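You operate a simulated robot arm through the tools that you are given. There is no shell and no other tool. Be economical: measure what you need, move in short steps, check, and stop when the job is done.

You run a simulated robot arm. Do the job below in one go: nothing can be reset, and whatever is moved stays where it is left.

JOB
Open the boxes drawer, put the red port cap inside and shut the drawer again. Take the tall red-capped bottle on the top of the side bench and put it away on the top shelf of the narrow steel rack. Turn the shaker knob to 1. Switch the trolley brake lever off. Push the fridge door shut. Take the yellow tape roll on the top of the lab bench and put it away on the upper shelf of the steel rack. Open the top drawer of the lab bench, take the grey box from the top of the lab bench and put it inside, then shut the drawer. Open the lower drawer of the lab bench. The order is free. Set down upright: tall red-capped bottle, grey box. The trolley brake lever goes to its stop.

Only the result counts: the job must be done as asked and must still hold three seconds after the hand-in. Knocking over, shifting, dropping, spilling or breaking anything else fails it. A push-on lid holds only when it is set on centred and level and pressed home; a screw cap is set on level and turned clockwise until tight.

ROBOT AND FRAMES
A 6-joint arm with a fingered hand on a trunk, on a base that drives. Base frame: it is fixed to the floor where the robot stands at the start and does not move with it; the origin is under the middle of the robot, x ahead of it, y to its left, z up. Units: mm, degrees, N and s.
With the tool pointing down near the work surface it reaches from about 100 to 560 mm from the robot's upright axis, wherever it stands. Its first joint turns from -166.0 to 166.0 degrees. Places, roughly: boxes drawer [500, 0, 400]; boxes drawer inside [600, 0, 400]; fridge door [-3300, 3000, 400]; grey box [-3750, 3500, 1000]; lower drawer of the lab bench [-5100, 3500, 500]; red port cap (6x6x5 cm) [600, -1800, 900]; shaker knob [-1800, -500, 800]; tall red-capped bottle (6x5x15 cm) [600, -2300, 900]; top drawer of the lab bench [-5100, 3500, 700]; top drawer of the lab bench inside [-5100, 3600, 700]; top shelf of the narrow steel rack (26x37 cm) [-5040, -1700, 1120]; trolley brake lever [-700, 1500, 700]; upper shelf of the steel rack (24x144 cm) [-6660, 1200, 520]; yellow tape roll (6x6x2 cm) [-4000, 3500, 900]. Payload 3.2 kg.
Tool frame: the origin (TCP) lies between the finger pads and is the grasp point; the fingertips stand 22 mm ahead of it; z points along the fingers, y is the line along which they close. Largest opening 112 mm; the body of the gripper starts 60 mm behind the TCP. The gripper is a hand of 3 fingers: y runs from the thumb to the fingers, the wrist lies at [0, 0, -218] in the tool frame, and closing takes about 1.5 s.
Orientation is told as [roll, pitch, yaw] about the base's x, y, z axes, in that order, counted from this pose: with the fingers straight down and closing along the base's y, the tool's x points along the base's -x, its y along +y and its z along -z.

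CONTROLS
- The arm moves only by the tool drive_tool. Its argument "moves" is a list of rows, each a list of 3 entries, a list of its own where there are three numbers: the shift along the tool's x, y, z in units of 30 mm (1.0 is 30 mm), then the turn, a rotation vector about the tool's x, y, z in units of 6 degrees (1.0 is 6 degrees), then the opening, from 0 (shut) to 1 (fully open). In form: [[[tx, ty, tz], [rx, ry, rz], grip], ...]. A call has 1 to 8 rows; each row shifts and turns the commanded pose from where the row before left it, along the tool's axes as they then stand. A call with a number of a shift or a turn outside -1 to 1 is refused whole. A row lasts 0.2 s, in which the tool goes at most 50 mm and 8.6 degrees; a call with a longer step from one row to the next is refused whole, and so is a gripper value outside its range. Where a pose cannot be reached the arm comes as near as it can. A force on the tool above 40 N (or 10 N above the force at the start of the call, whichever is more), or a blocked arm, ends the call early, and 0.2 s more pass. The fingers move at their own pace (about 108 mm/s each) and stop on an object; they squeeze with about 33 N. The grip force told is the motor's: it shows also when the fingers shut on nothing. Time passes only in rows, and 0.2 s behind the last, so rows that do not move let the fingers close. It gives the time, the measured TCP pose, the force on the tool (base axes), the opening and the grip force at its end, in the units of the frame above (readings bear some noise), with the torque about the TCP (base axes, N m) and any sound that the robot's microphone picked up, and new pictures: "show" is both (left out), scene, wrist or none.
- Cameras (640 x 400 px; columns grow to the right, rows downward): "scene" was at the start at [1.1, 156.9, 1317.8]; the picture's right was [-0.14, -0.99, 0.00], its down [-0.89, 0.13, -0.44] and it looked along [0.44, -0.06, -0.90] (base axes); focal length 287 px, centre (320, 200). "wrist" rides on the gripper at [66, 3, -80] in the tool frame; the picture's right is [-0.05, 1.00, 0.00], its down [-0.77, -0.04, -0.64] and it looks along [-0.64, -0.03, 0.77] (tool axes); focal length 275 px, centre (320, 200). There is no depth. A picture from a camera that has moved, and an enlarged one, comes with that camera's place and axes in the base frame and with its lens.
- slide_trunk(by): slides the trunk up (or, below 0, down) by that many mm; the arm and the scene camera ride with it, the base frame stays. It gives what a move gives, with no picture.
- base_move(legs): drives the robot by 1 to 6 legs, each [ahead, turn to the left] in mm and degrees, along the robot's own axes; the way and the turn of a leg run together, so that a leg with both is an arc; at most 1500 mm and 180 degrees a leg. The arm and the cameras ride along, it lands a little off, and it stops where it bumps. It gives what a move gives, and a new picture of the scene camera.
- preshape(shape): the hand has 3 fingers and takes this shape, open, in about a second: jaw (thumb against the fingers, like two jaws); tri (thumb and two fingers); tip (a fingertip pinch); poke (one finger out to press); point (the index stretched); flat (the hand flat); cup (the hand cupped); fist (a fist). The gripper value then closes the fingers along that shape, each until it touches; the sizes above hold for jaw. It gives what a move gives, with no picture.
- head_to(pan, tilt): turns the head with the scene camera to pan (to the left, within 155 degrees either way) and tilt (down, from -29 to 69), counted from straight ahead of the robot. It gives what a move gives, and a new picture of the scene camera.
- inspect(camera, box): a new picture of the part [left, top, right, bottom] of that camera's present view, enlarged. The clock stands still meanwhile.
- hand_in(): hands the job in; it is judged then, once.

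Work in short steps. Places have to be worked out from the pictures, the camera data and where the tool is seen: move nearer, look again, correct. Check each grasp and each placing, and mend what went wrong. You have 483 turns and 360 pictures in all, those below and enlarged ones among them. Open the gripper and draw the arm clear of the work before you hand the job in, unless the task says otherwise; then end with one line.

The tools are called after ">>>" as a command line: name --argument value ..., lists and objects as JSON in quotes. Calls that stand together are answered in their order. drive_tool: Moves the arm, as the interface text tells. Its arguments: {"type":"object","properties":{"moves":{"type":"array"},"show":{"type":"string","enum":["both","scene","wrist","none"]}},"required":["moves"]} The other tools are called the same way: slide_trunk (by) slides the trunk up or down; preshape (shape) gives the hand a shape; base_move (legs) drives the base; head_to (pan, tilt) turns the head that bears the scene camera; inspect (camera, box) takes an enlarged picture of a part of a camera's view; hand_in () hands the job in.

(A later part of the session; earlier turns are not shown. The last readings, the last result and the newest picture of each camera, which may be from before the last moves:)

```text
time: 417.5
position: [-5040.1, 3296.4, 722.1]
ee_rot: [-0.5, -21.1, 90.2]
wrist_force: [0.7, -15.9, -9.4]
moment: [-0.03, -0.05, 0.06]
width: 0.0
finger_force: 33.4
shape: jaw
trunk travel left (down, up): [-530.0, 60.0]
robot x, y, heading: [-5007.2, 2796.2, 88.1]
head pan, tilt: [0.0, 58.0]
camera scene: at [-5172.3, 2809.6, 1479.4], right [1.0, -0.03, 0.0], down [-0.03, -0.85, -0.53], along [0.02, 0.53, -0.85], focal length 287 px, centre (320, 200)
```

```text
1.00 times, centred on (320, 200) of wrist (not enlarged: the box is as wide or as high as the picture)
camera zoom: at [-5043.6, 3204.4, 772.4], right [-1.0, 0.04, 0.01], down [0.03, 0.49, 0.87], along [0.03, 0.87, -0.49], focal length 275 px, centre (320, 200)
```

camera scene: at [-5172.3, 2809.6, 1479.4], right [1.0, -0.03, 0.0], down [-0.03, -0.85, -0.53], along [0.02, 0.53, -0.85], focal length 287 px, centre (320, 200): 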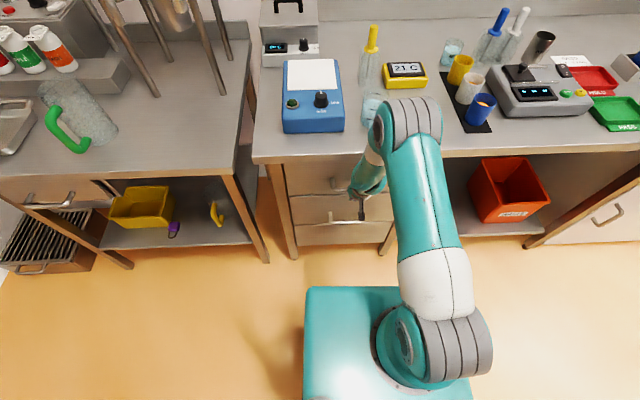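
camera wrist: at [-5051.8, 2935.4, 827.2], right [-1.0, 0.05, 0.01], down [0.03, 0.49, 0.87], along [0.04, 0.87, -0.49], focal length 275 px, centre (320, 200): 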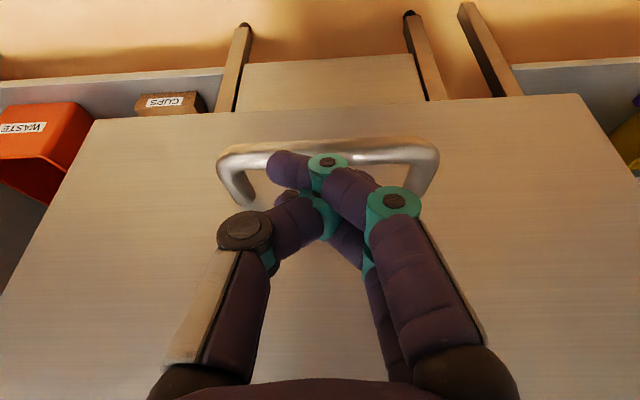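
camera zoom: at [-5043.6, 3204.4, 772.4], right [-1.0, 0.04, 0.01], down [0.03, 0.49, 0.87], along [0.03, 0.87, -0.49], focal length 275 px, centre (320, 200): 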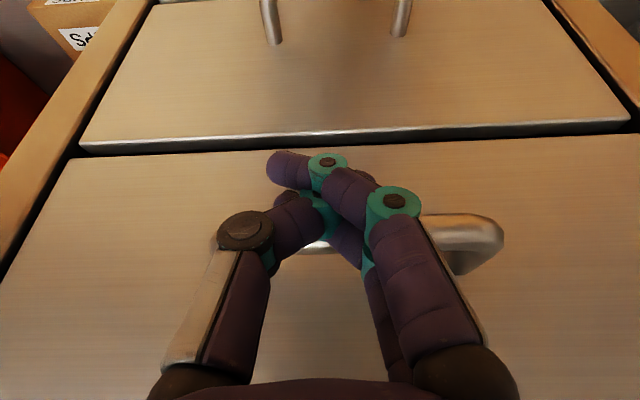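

Flush and force builds up: shut. One more small press to be sure.

>>> base_move --legs '[[15, 0]]'

>>> base_move --legs '[[-330, 0]]'

```text
time: 418.3
position: [-5040.4, 3296.6, 717.2]
ee_rot: [-0.7, -19.5, 90.8]
wrist_force: [0.4, -6.1, 1.7]
moment: [0.06, 0.01, 0.02]
width: 0.0
finger_force: 33.8
shape: jaw
trunk travel left (down, up): [-530.0, 60.0]
robot x, y, heading: [-5007.6, 2808.4, 88.1]
head pan, tilt: [0.0, 58.0]
stopped in leg 1: the force on the tool passed its limit at 52 N (the readings are from after the stop); the commanded pose is now the measured one
camera scene: at [-5171.9, 2820.6, 1479.5], right [1.0, -0.03, 0.0], down [-0.03, -0.85, -0.53], along [0.02, 0.53, -0.85], focal length 287 px, centre (320, 200)
```

scene: 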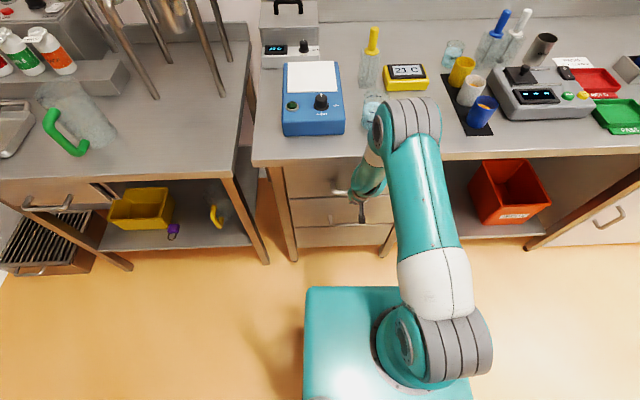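

```text
time: 420.5
position: [-5052.6, 2963.5, 717.0]
ee_rot: [-0.7, -19.7, 91.0]
wrist_force: [0.2, -0.2, -1.0]
moment: [-0.02, -0.01, 0.02]
width: 0.0
finger_force: 33.2
shape: jaw
trunk travel left (down, up): [-530.0, 60.0]
robot x, y, heading: [-5018.8, 2469.2, 88.3]
head pan, tilt: [0.0, 58.0]
camera scene: at [-5181.8, 2484.8, 1479.5], right [1.0, -0.03, 0.0], down [-0.02, -0.85, -0.53], along [0.01, 0.53, -0.85], focal length 287 px, centre (320, 200)
```

scene: 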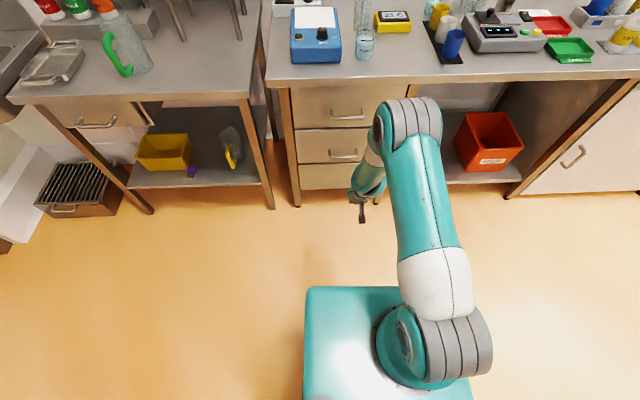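

The top drawer is shut. Now the lower drawer: its bar is near (-5045, 3320, 500). I straighten the hand, turn it 90° and tilt it for hooking.

>>> slide_trunk --by -70

>>> drive_tool --moves '[[[0, 0, 0], [0, 0.9, 0], 0.3], [[0, 0, 0], [0, 0.9, 0], 0.6], [[0, 0, 0], [0, 0.9, 0], 0.6], [[0, 0, 0], [0, 0.6, 0], 0.6], [[0, 0, 0], [0, 0, 1], 0.6], [[0, 0, 0], [0, 0, 1], 0.6], [[0, 0, 0], [0, 0, 1], 0.6], [[0, 0, 0], [0, 0, 1], 0.6]]' --show "none"

>>> drive_tool --moves '[[[0, 0, 0], [0, 0, 1], 0.6], [[0, 0, 0], [0, 0, 1], 0.6], [[0, 0, 0], [0, 0, 1], 0.6], [[0, 0, 0], [0, 0, 1], 0.6], [[0, 0, 0], [0, 0, 1], 0.6], [[0, 0, 0], [0, 0, 1], 0.6], [[0, 0, 0], [0, 0, 1], 0.6], [[0, 0, 0], [0, 0, 1], 0.6]]' --show "none"

>>> drive_tool --moves '[[[0, 0, 0], [0, 0, 1], 0.6], [[0, 0, 0], [0, 0, 1], 0.6], [[0, 0, 0], [0, 0, 1], 0.6], [[0, 0, 0], [-0.5, 0, 0], 0.6]]' --show "none"

```text
time: 421.6
position: [-5051.3, 2962.9, 647.1]
ee_rot: [-0.7, -19.6, 90.9]
wrist_force: [-0.2, -0.6, 0.0]
moment: [-0.04, -0.05, -0.01]
width: 0.0
finger_force: 33.3
shape: jaw
trunk travel left (down, up): [-460.0, 130.0]
robot x, y, heading: [-5012.8, 2472.1, 88.5]
head pan, tilt: [0.0, 58.0]
```

```text
time: 423.4
position: [-5036.6, 2969.8, 648.4]
ee_rot: [2.4, -17.6, 65.6]
wrist_force: [-0.9, 0.3, -0.6]
moment: [-0.03, -0.06, 0.02]
width: 66.8
finger_force: 0.0
shape: jaw
out of reach, approached as far as the arm can: row 1, 2, 3, 4
trunk travel left (down, up): [-460.0, 130.0]
robot x, y, heading: [-5015.2, 2472.6, 88.5]
head pan, tilt: [0.0, 58.0]
```

```text
time: 425.2
position: [-5036.3, 2970.9, 647.6]
ee_rot: [14.8, -10.1, 16.8]
wrist_force: [0.0, -0.1, 0.0]
moment: [0.01, -0.01, 0.01]
width: 66.6
finger_force: 0.1
shape: jaw
trunk travel left (down, up): [-460.0, 130.0]
robot x, y, heading: [-5012.3, 2467.8, 88.6]
head pan, tilt: [0.0, 58.0]
```

```text
time: 426.2
position: [-5034.7, 2969.5, 649.2]
ee_rot: [18.0, -5.5, -0.8]
wrist_force: [0.7, 0.0, 0.7]
moment: [0.01, 0.0, 0.0]
width: 66.7
finger_force: 0.1
shape: jaw
trunk travel left (down, up): [-460.0, 130.0]
robot x, y, heading: [-5013.4, 2472.7, 88.5]
head pan, tilt: [0.0, 58.0]
```

>>> drive_tool --moves '[[[0, 0, 0], [0, 0.87, 0.28], 0.6], [[0, 0, 0.4], [-0.9, 0, 0], 0.6], [[0, 0, 0.4], [-0.9, 0, 0], 0.6], [[0, 0, 0.4], [-0.9, 0, 0], 0.6], [[0, 0, 0.4], [-0.9, 0, 0], 0.6], [[0, 0, 0], [-0.8, 0, 0], 0.6]]' --show "none"

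>>> base_move --legs '[[180, 0]]'

>>> inspect --camera "wrist" --box '[0, 0, 640, 400]'

```text
time: 427.6
position: [-5111.7, 3050.5, 624.7]
ee_rot: [46.0, -3.5, -1.3]
wrist_force: [-0.3, -0.6, 0.4]
moment: [-0.01, 0.0, -0.01]
width: 66.8
finger_force: 0.1
shape: jaw
out of reach, approached as far as the arm can: row 1, 3, 4, 5, 6
trunk travel left (down, up): [-460.0, 130.0]
robot x, y, heading: [-5016.3, 2471.9, 88.5]
head pan, tilt: [0.0, 58.0]
```

```text
time: 429.1
position: [-5102.9, 3232.6, 625.3]
ee_rot: [45.9, -3.5, -1.5]
wrist_force: [-0.2, 0.0, -0.4]
moment: [-0.02, -0.05, 0.03]
width: 66.8
finger_force: 0.1
shape: jaw
trunk travel left (down, up): [-460.0, 130.0]
robot x, y, heading: [-5008.4, 2650.3, 88.1]
head pan, tilt: [0.0, 58.0]
camera scene: at [-5176.5, 2667.5, 1409.5], right [1.0, -0.03, 0.0], down [-0.03, -0.85, -0.53], along [0.02, 0.53, -0.85], focal length 287 px, centre (320, 200)
```

scene: 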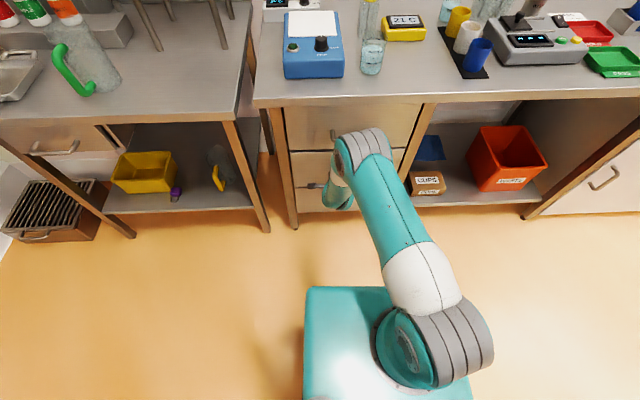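

```text
1.00 times, centred on (320, 200) of wrist (not enlarged: the box is as wide or as high as the picture)
camera zoom: at [-5174.5, 3178.1, 678.3], right [0.02, 0.69, 0.72], down [0.73, -0.5, 0.46], along [0.68, 0.52, -0.52], focal length 275 px, centre (320, 200)
```

zoom: 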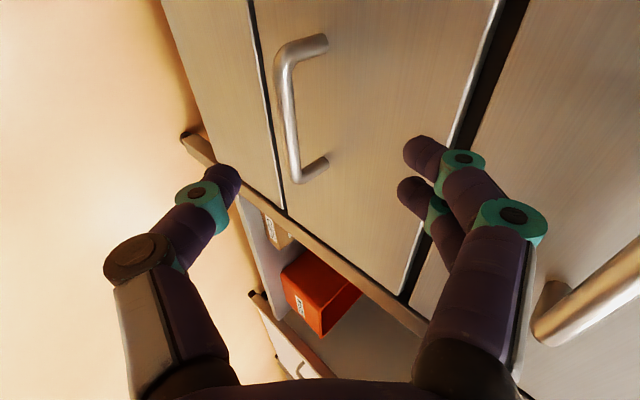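

The lower bar is at about (y 3324, z 497). I move to the aligned approach.

>>> drive_tool --moves '[[[-0.5, -0.5, 0.4], [0, 0, 0], 0.6], [[-0.5, -0.5, 0.5], [0, 0, 0], 0.6], [[-0.5, 0, 0.7], [0, 0, 0], 0.6], [[-0.5, 0, 0.7], [0, 0, 0], 0.6], [[0, 0, 0.7], [0, 0, 0], 0.6]]' --show "wrist"

```text
time: 430.3
position: [-5061.0, 3291.3, 547.0]
ee_rot: [46.0, -3.5, -1.5]
wrist_force: [0.3, -0.6, 0.4]
moment: [-0.03, -0.01, -0.02]
width: 66.6
finger_force: 0.1
shape: jaw
out of reach, approached as far as the arm can: row 1, 2, 3
trunk travel left (down, up): [-460.0, 130.0]
robot x, y, heading: [-5013.3, 2652.0, 88.3]
head pan, tilt: [0.0, 58.0]
camera wrist: at [-5131.2, 3237.6, 600.6], right [0.02, 0.69, 0.72], down [0.73, -0.5, 0.46], along [0.68, 0.52, -0.52], focal length 275 px, centre (320, 200)
```

wrist: 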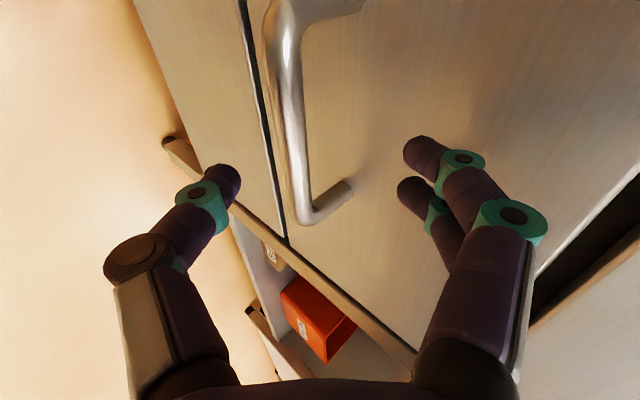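

>>> drive_tool --moves '[[[0, -0.42, 0.5], [0, 0, 0], 0.55], [[0, 0, 0.8], [0, 0, 0], 0.5], [[0, 0, 0.8], [0, 0, 0], 0.5], [[0, 0, 0], [0, 0, 0], 0.5]]' --show "wrist"

```text
time: 431.3
position: [-5057.8, 3314.9, 504.0]
ee_rot: [45.9, -3.5, -1.6]
wrist_force: [-0.6, 1.0, -0.1]
moment: [-0.01, 0.02, 0.0]
width: 56.7
finger_force: 0.0
shape: jaw
out of reach, approached as far as the arm can: row 3
trunk travel left (down, up): [-460.0, 130.0]
robot x, y, heading: [-5011.8, 2653.1, 88.2]
head pan, tilt: [0.0, 58.0]
camera wrist: at [-5127.9, 3260.1, 557.4], right [0.02, 0.7, 0.72], down [0.73, -0.5, 0.46], along [0.68, 0.52, -0.52], focal length 275 px, centre (320, 200)
```

wrist: 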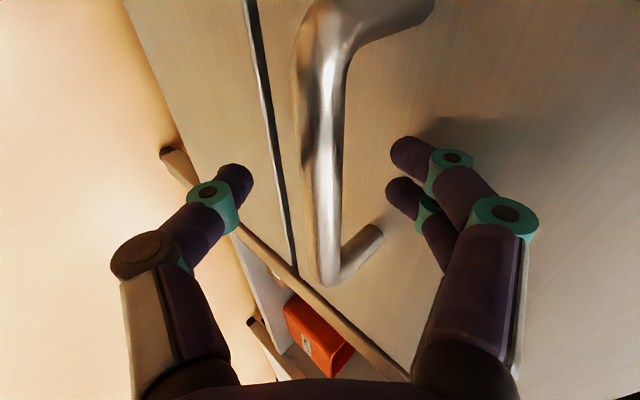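

>>> base_move --legs '[[14, 0]]'

>>> slide_trunk --by -18

>>> drive_tool --moves '[[[0, 0, 0], [0, 0, 0], 0], [[0, 0, 0], [0, 0, 0], 0], [[0, 0, 0], [0, 0, 0], 0], [[0, 0, 0], [0, 0, 0], 0], [[0, 0, 0], [0, 0, 0], 0]]' --show "wrist"

```text
time: 432.1
position: [-5055.3, 3327.7, 503.0]
ee_rot: [45.8, -3.5, -1.5]
wrist_force: [0.3, -12.4, -2.4]
moment: [0.06, 0.0, 0.04]
width: 48.6
finger_force: 0.0
shape: jaw
trunk travel left (down, up): [-460.0, 130.0]
robot x, y, heading: [-5012.8, 2667.9, 88.2]
head pan, tilt: [0.0, 58.0]
camera scene: at [-5176.1, 2680.7, 1409.4], right [1.0, -0.03, 0.0], down [-0.03, -0.85, -0.53], along [0.02, 0.53, -0.85], focal length 287 px, centre (320, 200)
```

scene: 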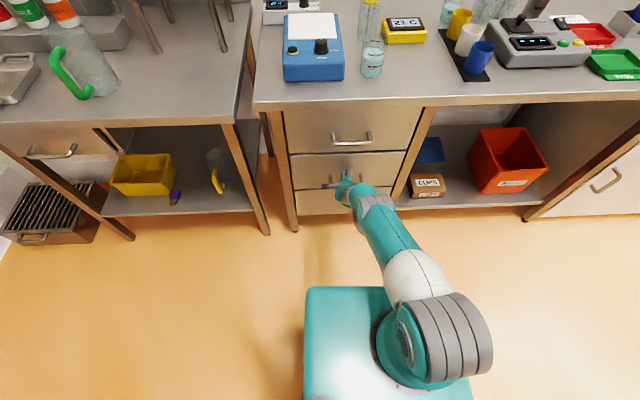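

```text
time: 432.7
position: [-5056.8, 3325.8, 485.2]
ee_rot: [45.7, -3.6, -1.4]
wrist_force: [-0.6, -13.2, 1.3]
moment: [0.24, 0.02, 0.08]
width: 49.7
finger_force: 0.0
shape: jaw
trunk travel left (down, up): [-442.0, 148.0]
robot x, y, heading: [-5009.8, 2667.7, 88.0]
head pan, tilt: [0.0, 58.0]
```

```text
time: 433.9
position: [-5055.5, 3329.1, 485.5]
ee_rot: [45.7, -3.5, -1.5]
wrist_force: [0.5, 0.6, -4.5]
moment: [0.02, 0.01, 0.04]
width: 0.0
finger_force: 32.9
shape: jaw
trunk travel left (down, up): [-442.0, 148.0]
robot x, y, heading: [-5012.3, 2671.8, 88.4]
head pan, tilt: [0.0, 58.0]
camera wrist: at [-5127.2, 3273.7, 538.4], right [0.02, 0.7, 0.72], down [0.73, -0.5, 0.46], along [0.68, 0.51, -0.52], focal length 275 px, centre (320, 200)
```

wrist: 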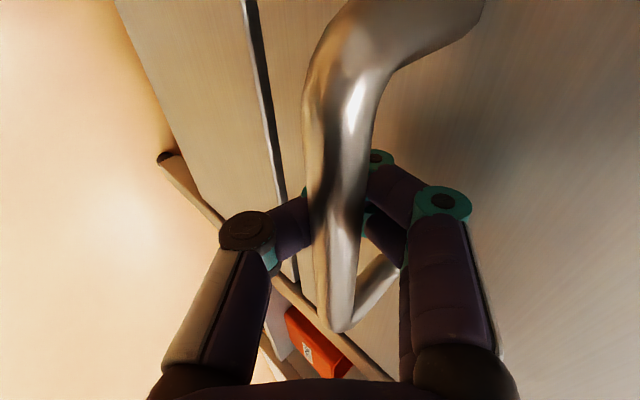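

Hooked. I pull the lower drawer open.

>>> base_move --legs '[[-290, 0]]'

```text
time: 435.9
position: [-5067.5, 3041.5, 484.1]
ee_rot: [45.6, -3.5, -1.1]
wrist_force: [5.7, 0.5, -7.0]
moment: [0.04, 0.08, -0.01]
width: 0.0
finger_force: 33.3
shape: jaw
trunk travel left (down, up): [-442.0, 148.0]
robot x, y, heading: [-5017.1, 2381.7, 88.7]
head pan, tilt: [0.0, 58.0]
camera scene: at [-5184.0, 2395.8, 1391.5], right [1.0, -0.03, 0.0], down [-0.02, -0.85, -0.53], along [0.01, 0.53, -0.85], focal length 287 px, centre (320, 200)
```

scene: 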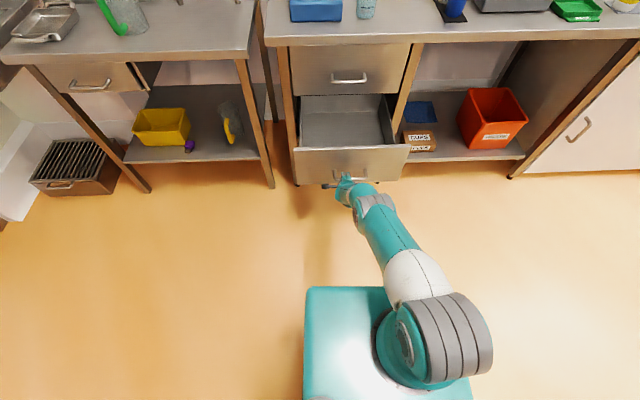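

Opened about 270 mm; I pull on to find the stop.

>>> base_move --legs '[[-80, 0]]'

```text
time: 437.0
position: [-5069.7, 2963.1, 484.1]
ee_rot: [45.7, -3.5, -1.1]
wrist_force: [3.4, -0.1, -7.1]
moment: [0.0, 0.03, 0.0]
width: 0.0
finger_force: 33.0
shape: jaw
trunk travel left (down, up): [-442.0, 148.0]
robot x, y, heading: [-5023.1, 2304.2, 88.7]
head pan, tilt: [0.0, 58.0]
camera scene: at [-5186.3, 2316.2, 1391.5], right [1.0, -0.03, 0.0], down [-0.02, -0.85, -0.53], along [0.01, 0.53, -0.85], focal length 287 px, centre (320, 200)
```

scene: 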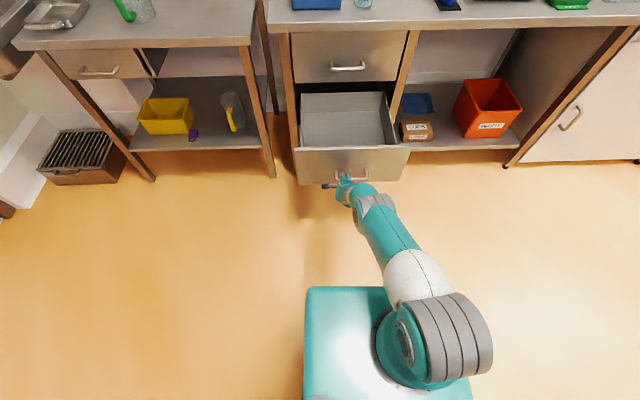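

The drawer is well open, its back wall in sight. I release and withdraw.

>>> drive_tool --moves '[[[0, 0, 0], [0, 0, 0], 0.4], [[0, 0, 0], [0, 0, 0], 0.45], [[0, 0, 0], [0, 0, 0], 0.45], [[0, 0, -0.5], [0, 0, 0], 0.45], [[0, 0, -0.8], [0, 0, 0], 0.5], [[0, 0, -0.8], [0, 0, 0], 0.5], [[0, 0, -0.8], [0, 0, 0], 0.5]]' --show "wrist"

```text
time: 438.6
position: [-5089.4, 2914.1, 543.5]
ee_rot: [45.5, -3.9, -1.4]
wrist_force: [-0.1, -0.1, 0.6]
moment: [-0.01, -0.01, 0.0]
width: 55.5
finger_force: 0.1
shape: jaw
out of reach, approached as far as the arm can: row 6, 7
trunk travel left (down, up): [-442.0, 148.0]
robot x, y, heading: [-5022.0, 2302.6, 88.4]
head pan, tilt: [0.0, 58.0]
camera wrist: at [-5160.9, 2858.8, 596.2], right [0.02, 0.7, 0.71], down [0.73, -0.5, 0.47], along [0.68, 0.51, -0.52], focal length 275 px, centre (320, 200)
```

wrist: 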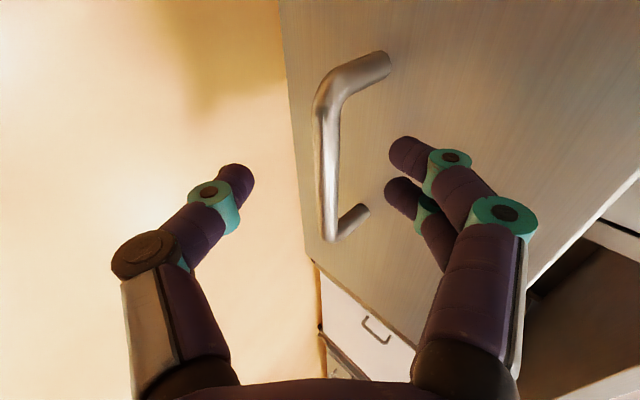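

Clear of the handle. I back away, raise, and straighten the hand for the tape roll.

>>> base_move --legs '[[-150, 0]]'

>>> slide_trunk --by 145

>>> drive_tool --moves '[[[0, 0, -1], [1, 0, 0], 0.6], [[0, 0, -1], [1, 0, 0], 0.6], [[0, 0, -1], [1, 0, 0], 0.6], [[0, 0, -1], [1, 0, 0], 0.6], [[0, 0, -1], [1, 0, 0], 0.6], [[0, 0, -1], [1, 0, 0], 0.6], [[0, 0, -1], [1, 0, 0], 0.6], [[0, 0, -1], [0.5, 0.6, 0], 0.6]]' --show "none"

>>> drive_tool --moves '[[[0, 0, -1], [0, 0, -1], 0.6], [[0, 0, -1], [0, 0, -1], 0.6], [[0, 0, -1], [0, 0, -1], 0.6], [[0, 0, -1], [0, 0, -1], 0.6], [[0, 0, -1], [0, 0, -1], 0.6], [[0, 0, 0], [0, 0, -1], 0.6], [[0, 0, 0], [0, 0, -1], 0.6], [[0, 0, 0], [0, 0, -1], 0.6]]' --show "none"

>>> drive_tool --moves '[[[0, 0, 0], [0, 0, -1], 0.6], [[0, 0, 0], [0, 0, -1], 0.6], [[0, 0, 0], [0, 0, -1], 0.6], [[0, 0, 0], [0, 0, -1], 0.6], [[0, 0, 0], [0, 0, -1], 0.6], [[0, 0, 0], [0, 0, -1], 0.6], [[0, 0, 0], [0, 0, -1], 0.6]]' --show "none"

```text
time: 440.0
position: [-5093.6, 2757.6, 542.9]
ee_rot: [45.5, -3.8, -1.3]
wrist_force: [-0.5, 0.3, 0.3]
moment: [0.03, 0.03, 0.02]
width: 55.5
finger_force: 0.0
shape: jaw
trunk travel left (down, up): [-442.0, 148.0]
robot x, y, heading: [-5023.9, 2147.1, 88.4]
head pan, tilt: [0.0, 58.0]
camera scene: at [-5190.4, 2159.4, 1391.5], right [1.0, -0.02, 0.0], down [-0.02, -0.85, -0.53], along [0.01, 0.53, -0.85], focal length 287 px, centre (320, 200)
```

scene: 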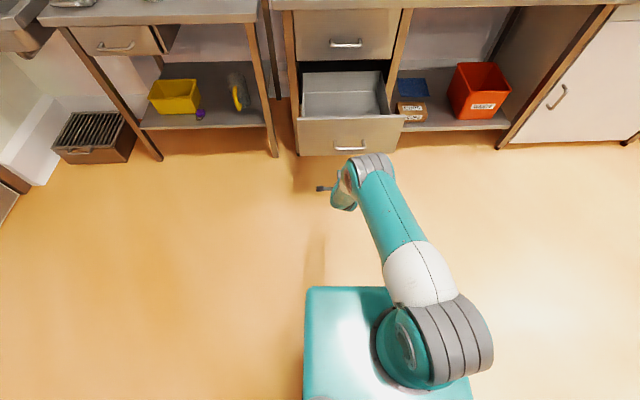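

```text
time: 441.7
position: [-5094.4, 2758.7, 689.3]
ee_rot: [45.5, -3.9, -1.3]
wrist_force: [0.1, -0.4, 0.2]
moment: [0.01, -0.01, 0.02]
width: 55.2
finger_force: 0.0
shape: jaw
trunk travel left (down, up): [-587.0, 3.0]
robot x, y, heading: [-5023.1, 2147.2, 88.7]
head pan, tilt: [0.0, 58.0]
```

```text
time: 443.5
position: [-5109.5, 2660.9, 897.6]
ee_rot: [0.5, -0.1, -1.1]
wrist_force: [-0.6, 0.6, 0.2]
moment: [0.0, 0.0, 0.03]
width: 66.8
finger_force: 0.0
shape: jaw
trunk travel left (down, up): [-587.0, 3.0]
robot x, y, heading: [-5024.4, 2147.7, 88.6]
head pan, tilt: [0.0, 58.0]
```

```text
time: 445.3
position: [-5110.7, 2660.6, 1048.6]
ee_rot: [0.3, -0.5, 46.9]
wrist_force: [0.1, 0.4, 0.2]
moment: [0.0, 0.0, -0.01]
width: 66.9
finger_force: 0.1
shape: jaw
trunk travel left (down, up): [-587.0, 3.0]
robot x, y, heading: [-5025.6, 2145.3, 88.4]
head pan, tilt: [0.0, 58.0]
```

```text
time: 446.9
position: [-5111.2, 2659.7, 1050.2]
ee_rot: [-0.2, -0.5, 88.9]
wrist_force: [-0.1, -0.3, -0.2]
moment: [0.01, 0.01, -0.05]
width: 66.8
finger_force: 0.1
shape: jaw
trunk travel left (down, up): [-587.0, 3.0]
robot x, y, heading: [-5024.1, 2147.4, 88.7]
head pan, tilt: [0.0, 58.0]
```

>>> drive_tool --moves '[[[1, 0, -1], [0, 0, 0], 0.8], [[1, 0, -1], [0, 0, 0], 0.8], [[1, 0, 0], [0, 0, 0], 0.8], [[1, 0, 0], [0, 0, 0], 0.8], [[1, 0, 0], [0, 0, 0], 0.8]]' --show "none"

>>> base_move --legs '[[0, -49.5], [1310, 0], [0, 50]]'

>>> inspect --camera "wrist" --box '[0, 0, 640, 400]'

```text
time: 448.1
position: [-5112.2, 2511.3, 1105.5]
ee_rot: [-0.2, -0.6, 88.7]
wrist_force: [0.2, 0.6, 0.4]
moment: [-0.01, -0.01, 0.03]
width: 89.3
finger_force: 0.0
shape: jaw
trunk travel left (down, up): [-587.0, 3.0]
robot x, y, heading: [-5027.3, 2143.8, 88.6]
head pan, tilt: [0.0, 58.0]
```

```text
time: 459.2
position: [-4076.4, 3316.0, 1104.3]
ee_rot: [-0.2, -0.4, 88.6]
wrist_force: [-0.4, 1.0, 0.8]
moment: [-0.01, -0.01, -0.01]
width: 89.2
finger_force: 0.1
shape: jaw
trunk travel left (down, up): [-587.0, 3.0]
robot x, y, heading: [-3988.6, 2955.4, 88.2]
head pan, tilt: [0.0, 58.0]
camera scene: at [-4154.3, 2963.7, 1536.5], right [1.0, -0.03, 0.0], down [-0.02, -0.85, -0.53], along [0.01, 0.53, -0.85], focal length 287 px, centre (320, 200)
```

scene: 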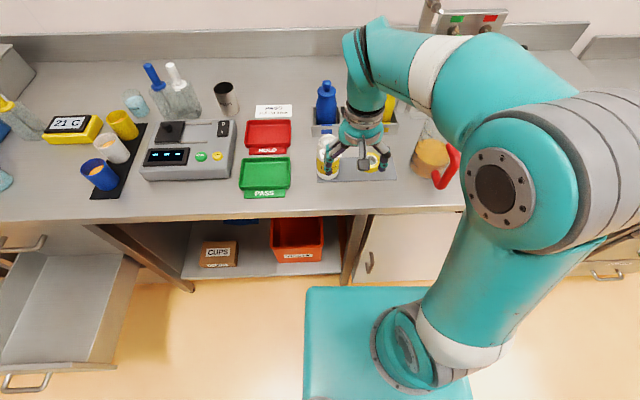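

```text
1.00 times, centred on (320, 200) of wrist (not enlarged: the box is as wide or as high as the picture)
camera zoom: at [-4080.7, 3248.2, 1184.2], right [-1.0, 0.07, 0.0], down [0.05, 0.76, 0.64], along [0.05, 0.64, -0.77], focal length 275 px, centre (320, 200)
```

zoom: 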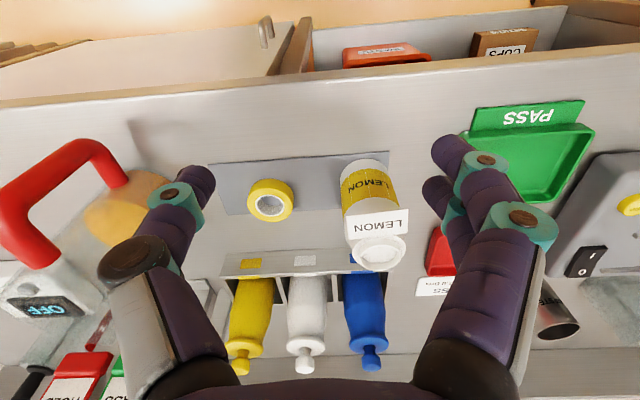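

The tape roll is at about (-4000, 3468). I move above it.

>>> drive_tool --moves '[[[-0.85, -0.42, 0], [0, 0, 0], 0.8], [[-0.85, -0.42, 0], [0, 0, 0], 0.8], [[-0.85, -0.42, 0], [0, 0, 0], 0.8], [[-0.85, -0.42, 0], [0, 0, 0], 0.8], [[-0.85, -0.42, 0], [0, 0, 0], 0.8], [[-0.82, -0.43, 0], [0, 0, 0], 0.8], [[0, 0, 1], [0, 0, 0], 0.8]]' --show "wrist"

```text
time: 460.8
position: [-3996.9, 3466.6, 1078.4]
ee_rot: [-0.2, -0.5, 88.7]
wrist_force: [0.0, 0.4, 0.2]
moment: [-0.01, 0.0, 0.01]
width: 89.5
finger_force: 0.0
shape: jaw
trunk travel left (down, up): [-587.0, 3.0]
robot x, y, heading: [-3988.1, 2954.2, 88.6]
head pan, tilt: [0.0, 58.0]
camera wrist: at [-4001.9, 3399.1, 1158.0], right [-1.0, 0.07, 0.0], down [0.05, 0.76, 0.64], along [0.05, 0.64, -0.77], focal length 275 px, centre (320, 200)
```

wrist: 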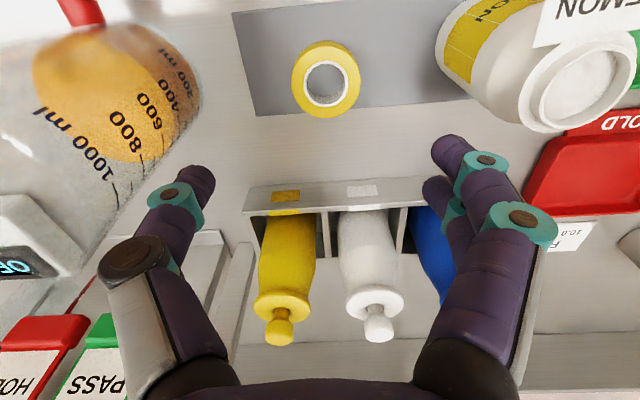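

The beaker (edge x≈-3902) and lemon bottle leave ~25 mm clearance each side with a narrower opening. I centre and descend.

>>> drive_tool --moves '[[[-0.1, 0.12, 0.9], [0, 0, 0], 0.7], [[0, 0, 0.9], [0, 0, 0], 0.7], [[0, 0, 0.9], [0, 0, 0], 0.7], [[0, 0, 0.8], [0, 0, 0], 0.7]]'

```text
time: 461.8
position: [-3999.6, 3471.7, 972.3]
ee_rot: [-0.2, -0.5, 88.7]
wrist_force: [-0.8, 0.2, 0.3]
moment: [-0.01, -0.02, 0.02]
width: 78.6
finger_force: 0.0
shape: jaw
trunk travel left (down, up): [-587.0, 3.0]
robot x, y, heading: [-3990.5, 2951.9, 88.4]
head pan, tilt: [0.0, 58.0]
camera scene: at [-4154.2, 2964.1, 1536.5], right [1.0, -0.03, 0.0], down [-0.02, -0.85, -0.53], along [0.01, 0.53, -0.85], focal length 287 px, centre (320, 200)
camera wrist: at [-4004.2, 3403.2, 1052.0], right [-1.0, 0.07, 0.0], down [0.05, 0.76, 0.64], along [0.05, 0.64, -0.77], focal length 275 px, centre (320, 200)
```

scene: 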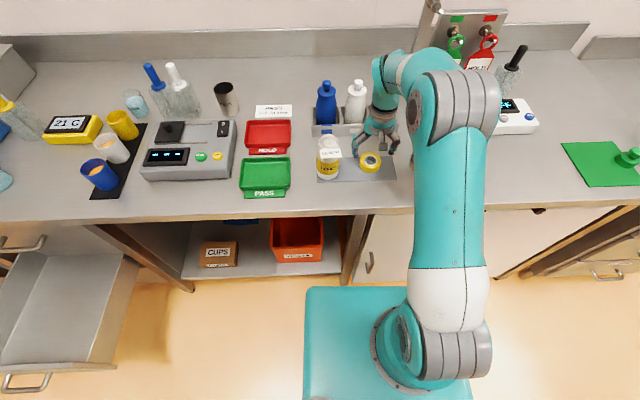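
wrist: 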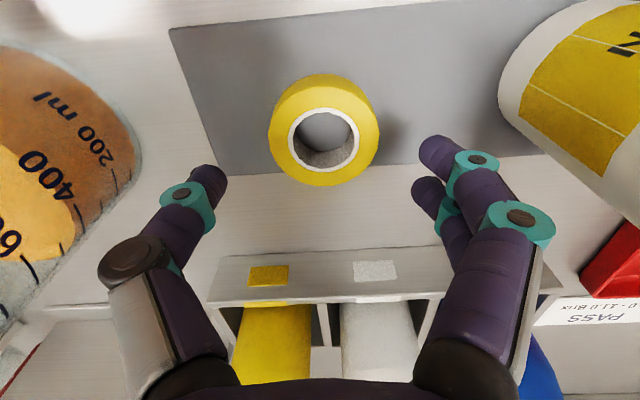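

>>> drive_tool --moves '[[[0.12, 0.05, 0.7], [0, 0, 0], 0.7], [[0, 0, 0.5], [0, 0, 0], 0.7], [[0, 0, 0.3], [0, 0, 0], 0.7], [[0, 0, 0.2], [0, 0, 0], 0.7], [[0, 0, 0.2], [0, 0, 0], 0.7], [[0, 0, 0.2], [0, 0, 0], 0.7]]' --show "wrist"

```text
time: 462.9
position: [-4001.7, 3467.5, 925.4]
ee_rot: [-0.1, -1.3, 88.7]
wrist_force: [1.2, -9.4, 24.2]
moment: [-0.32, 0.82, 0.28]
width: 76.8
finger_force: 0.1
shape: jaw
trunk travel left (down, up): [-587.0, 3.0]
robot x, y, heading: [-3989.8, 2956.0, 88.7]
head pan, tilt: [0.0, 58.0]
stopped in row 5: the force on the tool passed its limit at 47 N (the readings are from after the stop); the commanded pose is now the measured one
camera wrist: at [-4006.1, 3399.2, 1003.5], right [-1.0, 0.07, 0.0], down [0.05, 0.75, 0.65], along [0.05, 0.65, -0.76], focal length 275 px, centre (320, 200)
```

wrist: 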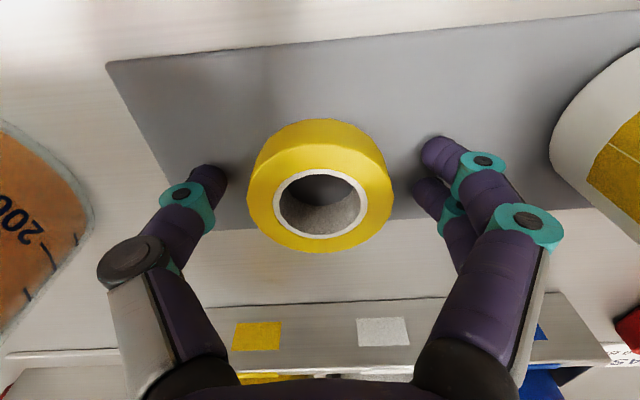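

Touching the mat. I ease up 3 mm, close and lift.

>>> drive_tool --moves '[[[0, 0, -0.12], [0, 0.15, 0], 0.7], [[0, 0, 0], [0, 0, 0], 0], [[0, 0, 0], [0, 0, 0], 0], [[0, 0, 0], [0, 0, 0], 0], [[0, 0, 0], [0, 0, 0], 0], [[0, 0, 0], [0, 0, 0], 0], [[0, 0, -0.7], [0, 0, 0], 0], [[0, 0, -1], [0, 0, 0], 0]]'

```text
time: 464.7
position: [-4003.2, 3469.3, 972.7]
ee_rot: [-0.2, -0.1, 88.7]
wrist_force: [0.7, -0.2, -0.7]
moment: [0.0, 0.02, 0.01]
width: 48.2
finger_force: 32.8
shape: jaw
trunk travel left (down, up): [-587.0, 3.0]
robot x, y, heading: [-3991.6, 2949.6, 88.8]
head pan, tilt: [0.0, 58.0]
camera scene: at [-4154.0, 2963.9, 1536.4], right [1.0, -0.03, 0.0], down [-0.02, -0.85, -0.53], along [0.01, 0.53, -0.85], focal length 287 px, centre (320, 200)
camera wrist: at [-4008.1, 3402.8, 1052.9], right [-1.0, 0.07, 0.0], down [0.05, 0.77, 0.64], along [0.05, 0.64, -0.77], focal length 275 px, centre (320, 200)
```

scene: 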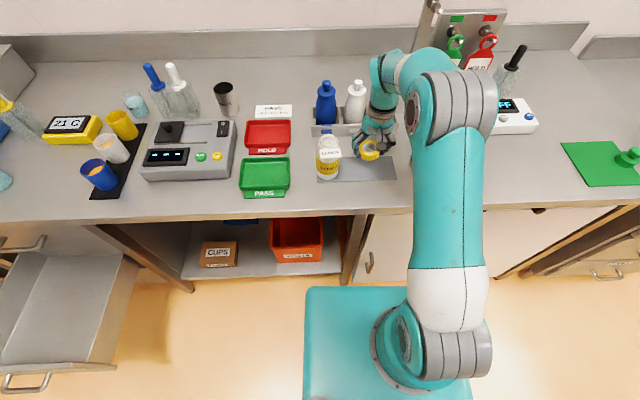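
wrist: 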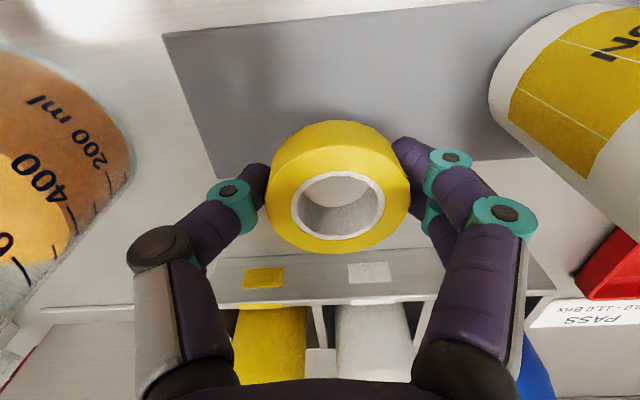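

The tape is held. I lift, retract, and drive toward the steel rack.

>>> drive_tool --moves '[[[0, 0, -1], [0, 0, 0], 0], [[0, 0, -1], [0, 0, 0], 0], [[0, 0, -1], [0, 0, 0], 0], [[0, 0, -1], [0, 0, 0], 0], [[1, 0, -0.5], [0, 0, 0], 0], [[1, 0, 0], [0, 0, 0], 0], [[1, 0, 0], [0, 0, 0], 0], [[1, 0, 0], [0, 0, 0], 0]]' --show "none"

>>> base_move --legs '[[-700, 0], [0, 116], [1150, 0], [1150, 0]]'

>>> head_to --pan -10 --tilt 30

```text
time: 466.5
position: [-4005.2, 3345.3, 1113.0]
ee_rot: [-0.2, -0.1, 88.7]
wrist_force: [0.3, -0.4, -0.5]
moment: [-0.02, -0.02, -0.03]
width: 48.2
finger_force: 32.9
shape: jaw
trunk travel left (down, up): [-587.0, 3.0]
robot x, y, heading: [-3988.4, 2949.0, 88.4]
head pan, tilt: [0.0, 58.0]
```

```text
time: 486.1
position: [-6403.9, 1041.7, 1112.0]
ee_rot: [0.0, -0.1, -153.1]
wrist_force: [-0.9, 0.8, -1.0]
moment: [0.04, 0.03, -0.01]
width: 48.3
finger_force: 33.2
shape: jaw
trunk travel left (down, up): [-587.0, 3.0]
robot x, y, heading: [-6063.1, 1238.5, -153.5]
head pan, tilt: [0.0, 58.0]
camera scene: at [-5996.3, 1090.0, 1536.5], right [-0.45, 0.89, 0.0], down [0.76, 0.38, -0.53], along [-0.47, -0.24, -0.85], focal length 287 px, centre (320, 200)
```

scene: 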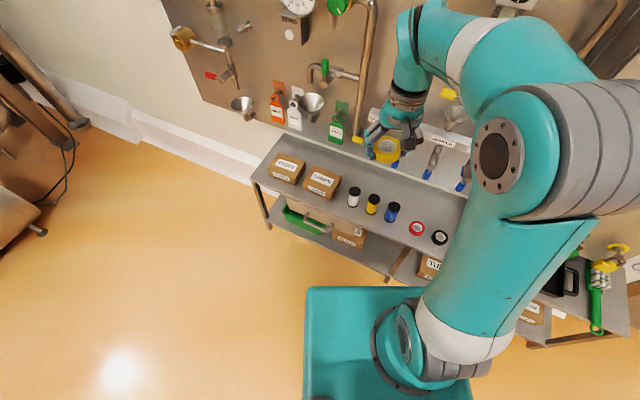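

```text
time: 487.1
position: [-6403.7, 1041.9, 1112.3]
ee_rot: [0.0, 0.0, -153.2]
wrist_force: [0.2, 0.2, -0.5]
moment: [-0.02, 0.03, -0.05]
width: 48.0
finger_force: 32.9
shape: jaw
trunk travel left (down, up): [-587.0, 3.0]
robot x, y, heading: [-6066.1, 1240.3, -153.3]
head pan, tilt: [-10.0, 30.0]
camera scene: at [-6021.1, 1095.0, 1576.1], right [-0.29, 0.96, 0.0], down [0.48, 0.14, -0.87], along [-0.83, -0.25, -0.5], focal length 287 px, centre (320, 200)
```

scene: 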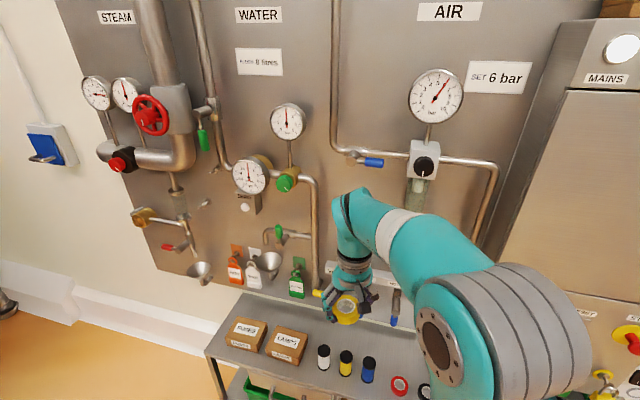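

The upper shelf holds boxes, three bottles, red and black rolls, a tray. A free gap seems to lie between the black roll (y≈1290) and the tray (y≈1417). I face the rack, turn the hand 90° and look.

>>> base_move --legs '[[0, -26.7]]'

>>> drive_tool --moves '[[[0, 0, 0], [0, 0, 1], 0], [[0, 0, 0], [0, 0, 1], 0], [[0, 0, 0], [0, 0, 1], 0], [[0, 0, 0], [0, 0, 1], 0], [[0, 0, 0], [0, 0, 1], 0], [[0, 0, 0], [0, 0, 1], 0], [[0, 0, 0], [0, 0, 1], 0], [[0, 0, 0], [0, 0, 1], 0]]' --show "none"

>>> drive_tool --moves '[[[0, 0, 0], [0, 0, 1], 0], [[0, 0, 0], [0, 0, 1], 0], [[0, 0, 0], [0, 0, 1], 0], [[0, 0, 0], [0, 0, 1], 0], [[0, 0, 0], [0, 0, 1], 0], [[0, 0, 0], [0, 0, 1], 0], [[0, 0, 0], [0, 0, 1], 0]]' --show "wrist"

>>> head_to --pan -20 --tilt 55

```text
time: 488.8
position: [-6456.7, 1213.7, 1113.2]
ee_rot: [-0.1, -0.1, -179.5]
wrist_force: [0.5, -0.3, -0.4]
moment: [0.01, 0.0, 0.01]
width: 48.1
finger_force: 32.7
shape: jaw
trunk travel left (down, up): [-587.0, 3.0]
robot x, y, heading: [-6062.7, 1241.2, -179.5]
head pan, tilt: [-10.0, 30.0]
camera scene: at [-6090.9, 1092.1, 1576.2], right [0.17, 0.99, 0.0], down [0.49, -0.08, -0.87], along [-0.85, 0.14, -0.5], focal length 287 px, centre (320, 200)
```

scene: 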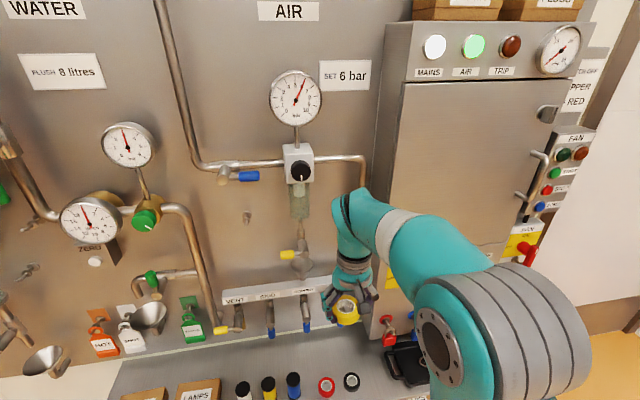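

```text
time: 490.6
position: [-6457.5, 1214.0, 1112.3]
ee_rot: [0.1, -0.3, 132.4]
wrist_force: [-0.2, 0.5, -0.2]
moment: [0.02, -0.01, 0.03]
width: 48.1
finger_force: 33.0
shape: jaw
trunk travel left (down, up): [-587.0, 3.0]
robot x, y, heading: [-6063.0, 1246.8, -179.5]
head pan, tilt: [-10.0, 30.0]
```

```text
time: 492.2
position: [-6456.6, 1213.1, 1113.8]
ee_rot: [0.2, -0.2, 90.4]
wrist_force: [-0.1, -0.4, -0.7]
moment: [-0.03, -0.01, 0.02]
width: 48.1
finger_force: 33.3
shape: jaw
trunk travel left (down, up): [-587.0, 3.0]
robot x, y, heading: [-6064.8, 1238.2, -179.5]
head pan, tilt: [-10.0, 30.0]
camera wrist: at [-6458.9, 1146.8, 1193.2], right [-1.0, 0.04, 0.0], down [0.03, 0.77, 0.64], along [0.02, 0.64, -0.77], focal length 275 px, centre (320, 200)
```

wrist: 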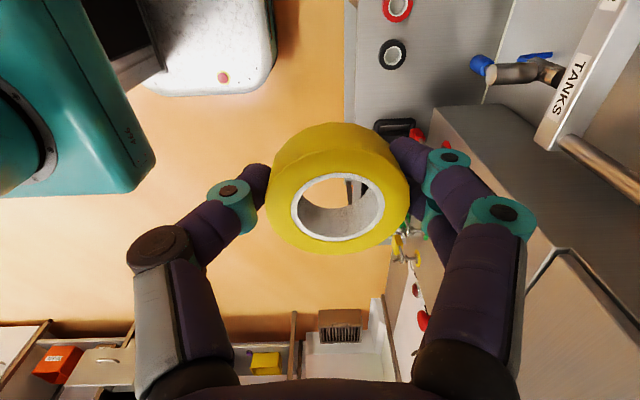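

```text
time: 493.1
position: [-6456.9, 1214.6, 1112.9]
ee_rot: [0.1, 0.0, 90.6]
wrist_force: [1.1, 0.0, -0.2]
moment: [-0.04, 0.0, -0.01]
width: 48.2
finger_force: 33.7
shape: jaw
trunk travel left (down, up): [-587.0, 3.0]
robot x, y, heading: [-6063.6, 1243.6, -179.8]
head pan, tilt: [-20.0, 55.0]
camera scene: at [-6069.6, 1101.0, 1540.2], right [0.34, 0.94, 0.0], down [0.77, -0.27, -0.57], along [-0.54, 0.19, -0.82], focal length 287 px, centre (320, 200)
```

scene: 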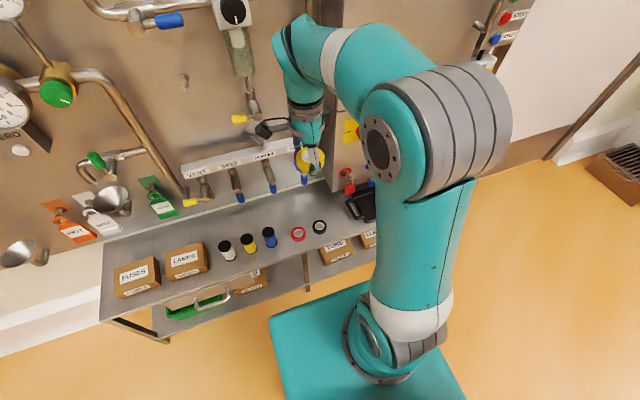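

The gap between the black roll (edge y≈1315) and the tray (y≈1440) is about 125 mm; I aim at (-6585, 1377). I drive 40 mm nearer and move the hand there at height.

>>> base_move --legs '[[40, 0]]'

>>> drive_tool --moves '[[[-0.9, 0.48, 0], [0, 0, 0], 0], [[-0.9, 0.48, 0], [0, 0, 0], 0], [[-0.9, 0.48, 0], [0, 0, 0], 0], [[-0.9, 0.48, 0], [0, 0, 0], 0], [[-0.9, 0.48, 0], [0, 0, 0], 0], [[-0.9, 0.48, 0], [0, 0, 0], 0]]'

```text
time: 494.0
position: [-6495.5, 1214.7, 1112.6]
ee_rot: [0.1, -0.1, 90.5]
wrist_force: [-0.5, -0.1, 0.2]
moment: [-0.01, -0.02, 0.0]
width: 48.0
finger_force: 33.3
shape: jaw
trunk travel left (down, up): [-587.0, 3.0]
robot x, y, heading: [-6102.3, 1245.3, -179.9]
head pan, tilt: [-20.0, 55.0]
camera scene: at [-6110.5, 1100.8, 1540.2], right [0.34, 0.94, 0.0], down [0.77, -0.28, -0.57], along [-0.54, 0.19, -0.82], focal length 287 px, centre (320, 200)
```

scene: 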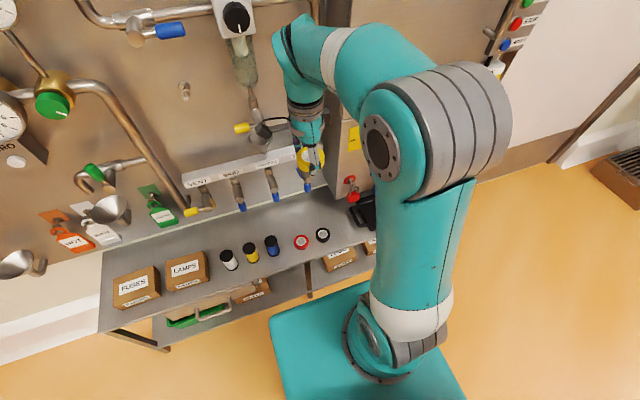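

```text
time: 495.4
position: [-6583.6, 1373.4, 1114.5]
ee_rot: [0.1, -0.1, 90.5]
wrist_force: [0.7, -0.7, -0.2]
moment: [-0.01, 0.0, -0.02]
width: 48.1
finger_force: 32.9
shape: jaw
trunk travel left (down, up): [-587.0, 3.0]
robot x, y, heading: [-6105.8, 1242.5, -179.7]
head pan, tilt: [-20.0, 55.0]
camera scene: at [-6109.2, 1101.4, 1540.2], right [0.34, 0.94, 0.0], down [0.77, -0.28, -0.57], along [-0.54, 0.19, -0.82], focal length 287 px, centre (320, 200)
camera wrist: at [-6585.7, 1307.0, 1193.9], right [-1.0, 0.04, 0.0], down [0.03, 0.77, 0.64], along [0.02, 0.64, -0.77], focal length 275 px, centre (320, 200)
```

scene: 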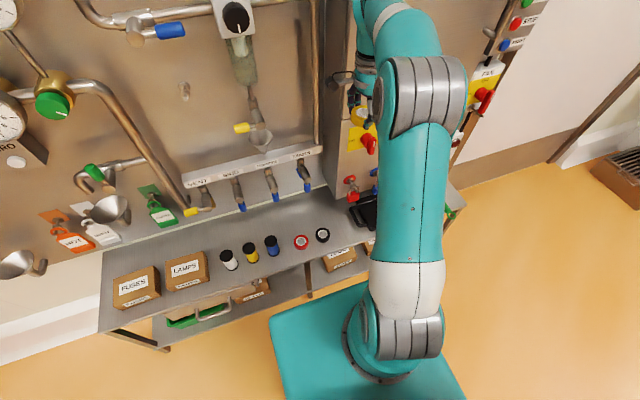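
wrist: 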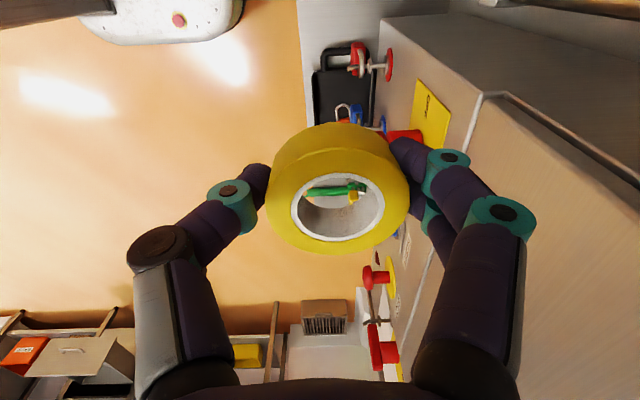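

The front edge of the shelf is at x≈-6540 and the cabinet face at x≈-6709. I choose (-6600, 1370) and lower the trunk.

>>> drive_tool --moves '[[[0.1, 0.5, 0], [0, 0, 0], 0]]' --show "none"

>>> slide_trunk --by -200

>>> inspect --camera "wrist" --box '[0, 0, 640, 400]'

```text
time: 495.8
position: [-6599.7, 1371.3, 1116.0]
ee_rot: [0.1, -0.2, 90.5]
wrist_force: [0.3, -1.0, 0.1]
moment: [-0.01, 0.0, 0.0]
width: 47.9
finger_force: 32.8
shape: jaw
trunk travel left (down, up): [-587.0, 3.0]
robot x, y, heading: [-6099.9, 1239.8, -179.8]
head pan, tilt: [-20.0, 55.0]
```

```text
time: 497.9
position: [-6598.1, 1371.6, 914.8]
ee_rot: [0.1, -0.1, 90.5]
wrist_force: [0.6, -0.8, -0.6]
moment: [0.02, 0.01, -0.04]
width: 47.7
finger_force: 33.4
shape: jaw
trunk travel left (down, up): [-387.0, 203.0]
robot x, y, heading: [-6100.6, 1244.6, -179.8]
head pan, tilt: [-20.0, 55.0]
```

```text
1.00 times, centred on (320, 200) of wrist (not enlarged: the box is as wide or as high as the picture)
camera zoom: at [-6600.1, 1304.0, 994.6], right [-1.0, 0.04, 0.0], down [0.03, 0.77, 0.64], along [0.02, 0.64, -0.77], focal length 275 px, centre (320, 200)
```

zoom: 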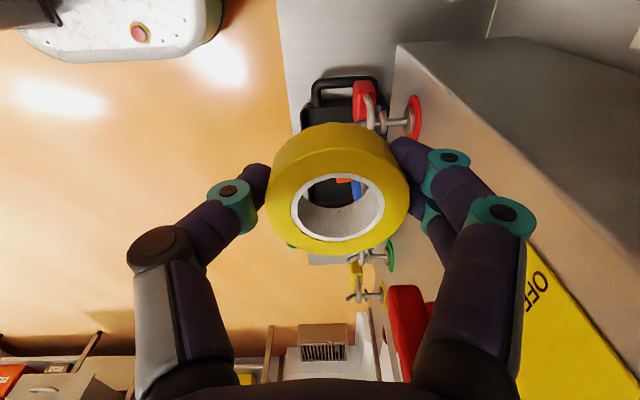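

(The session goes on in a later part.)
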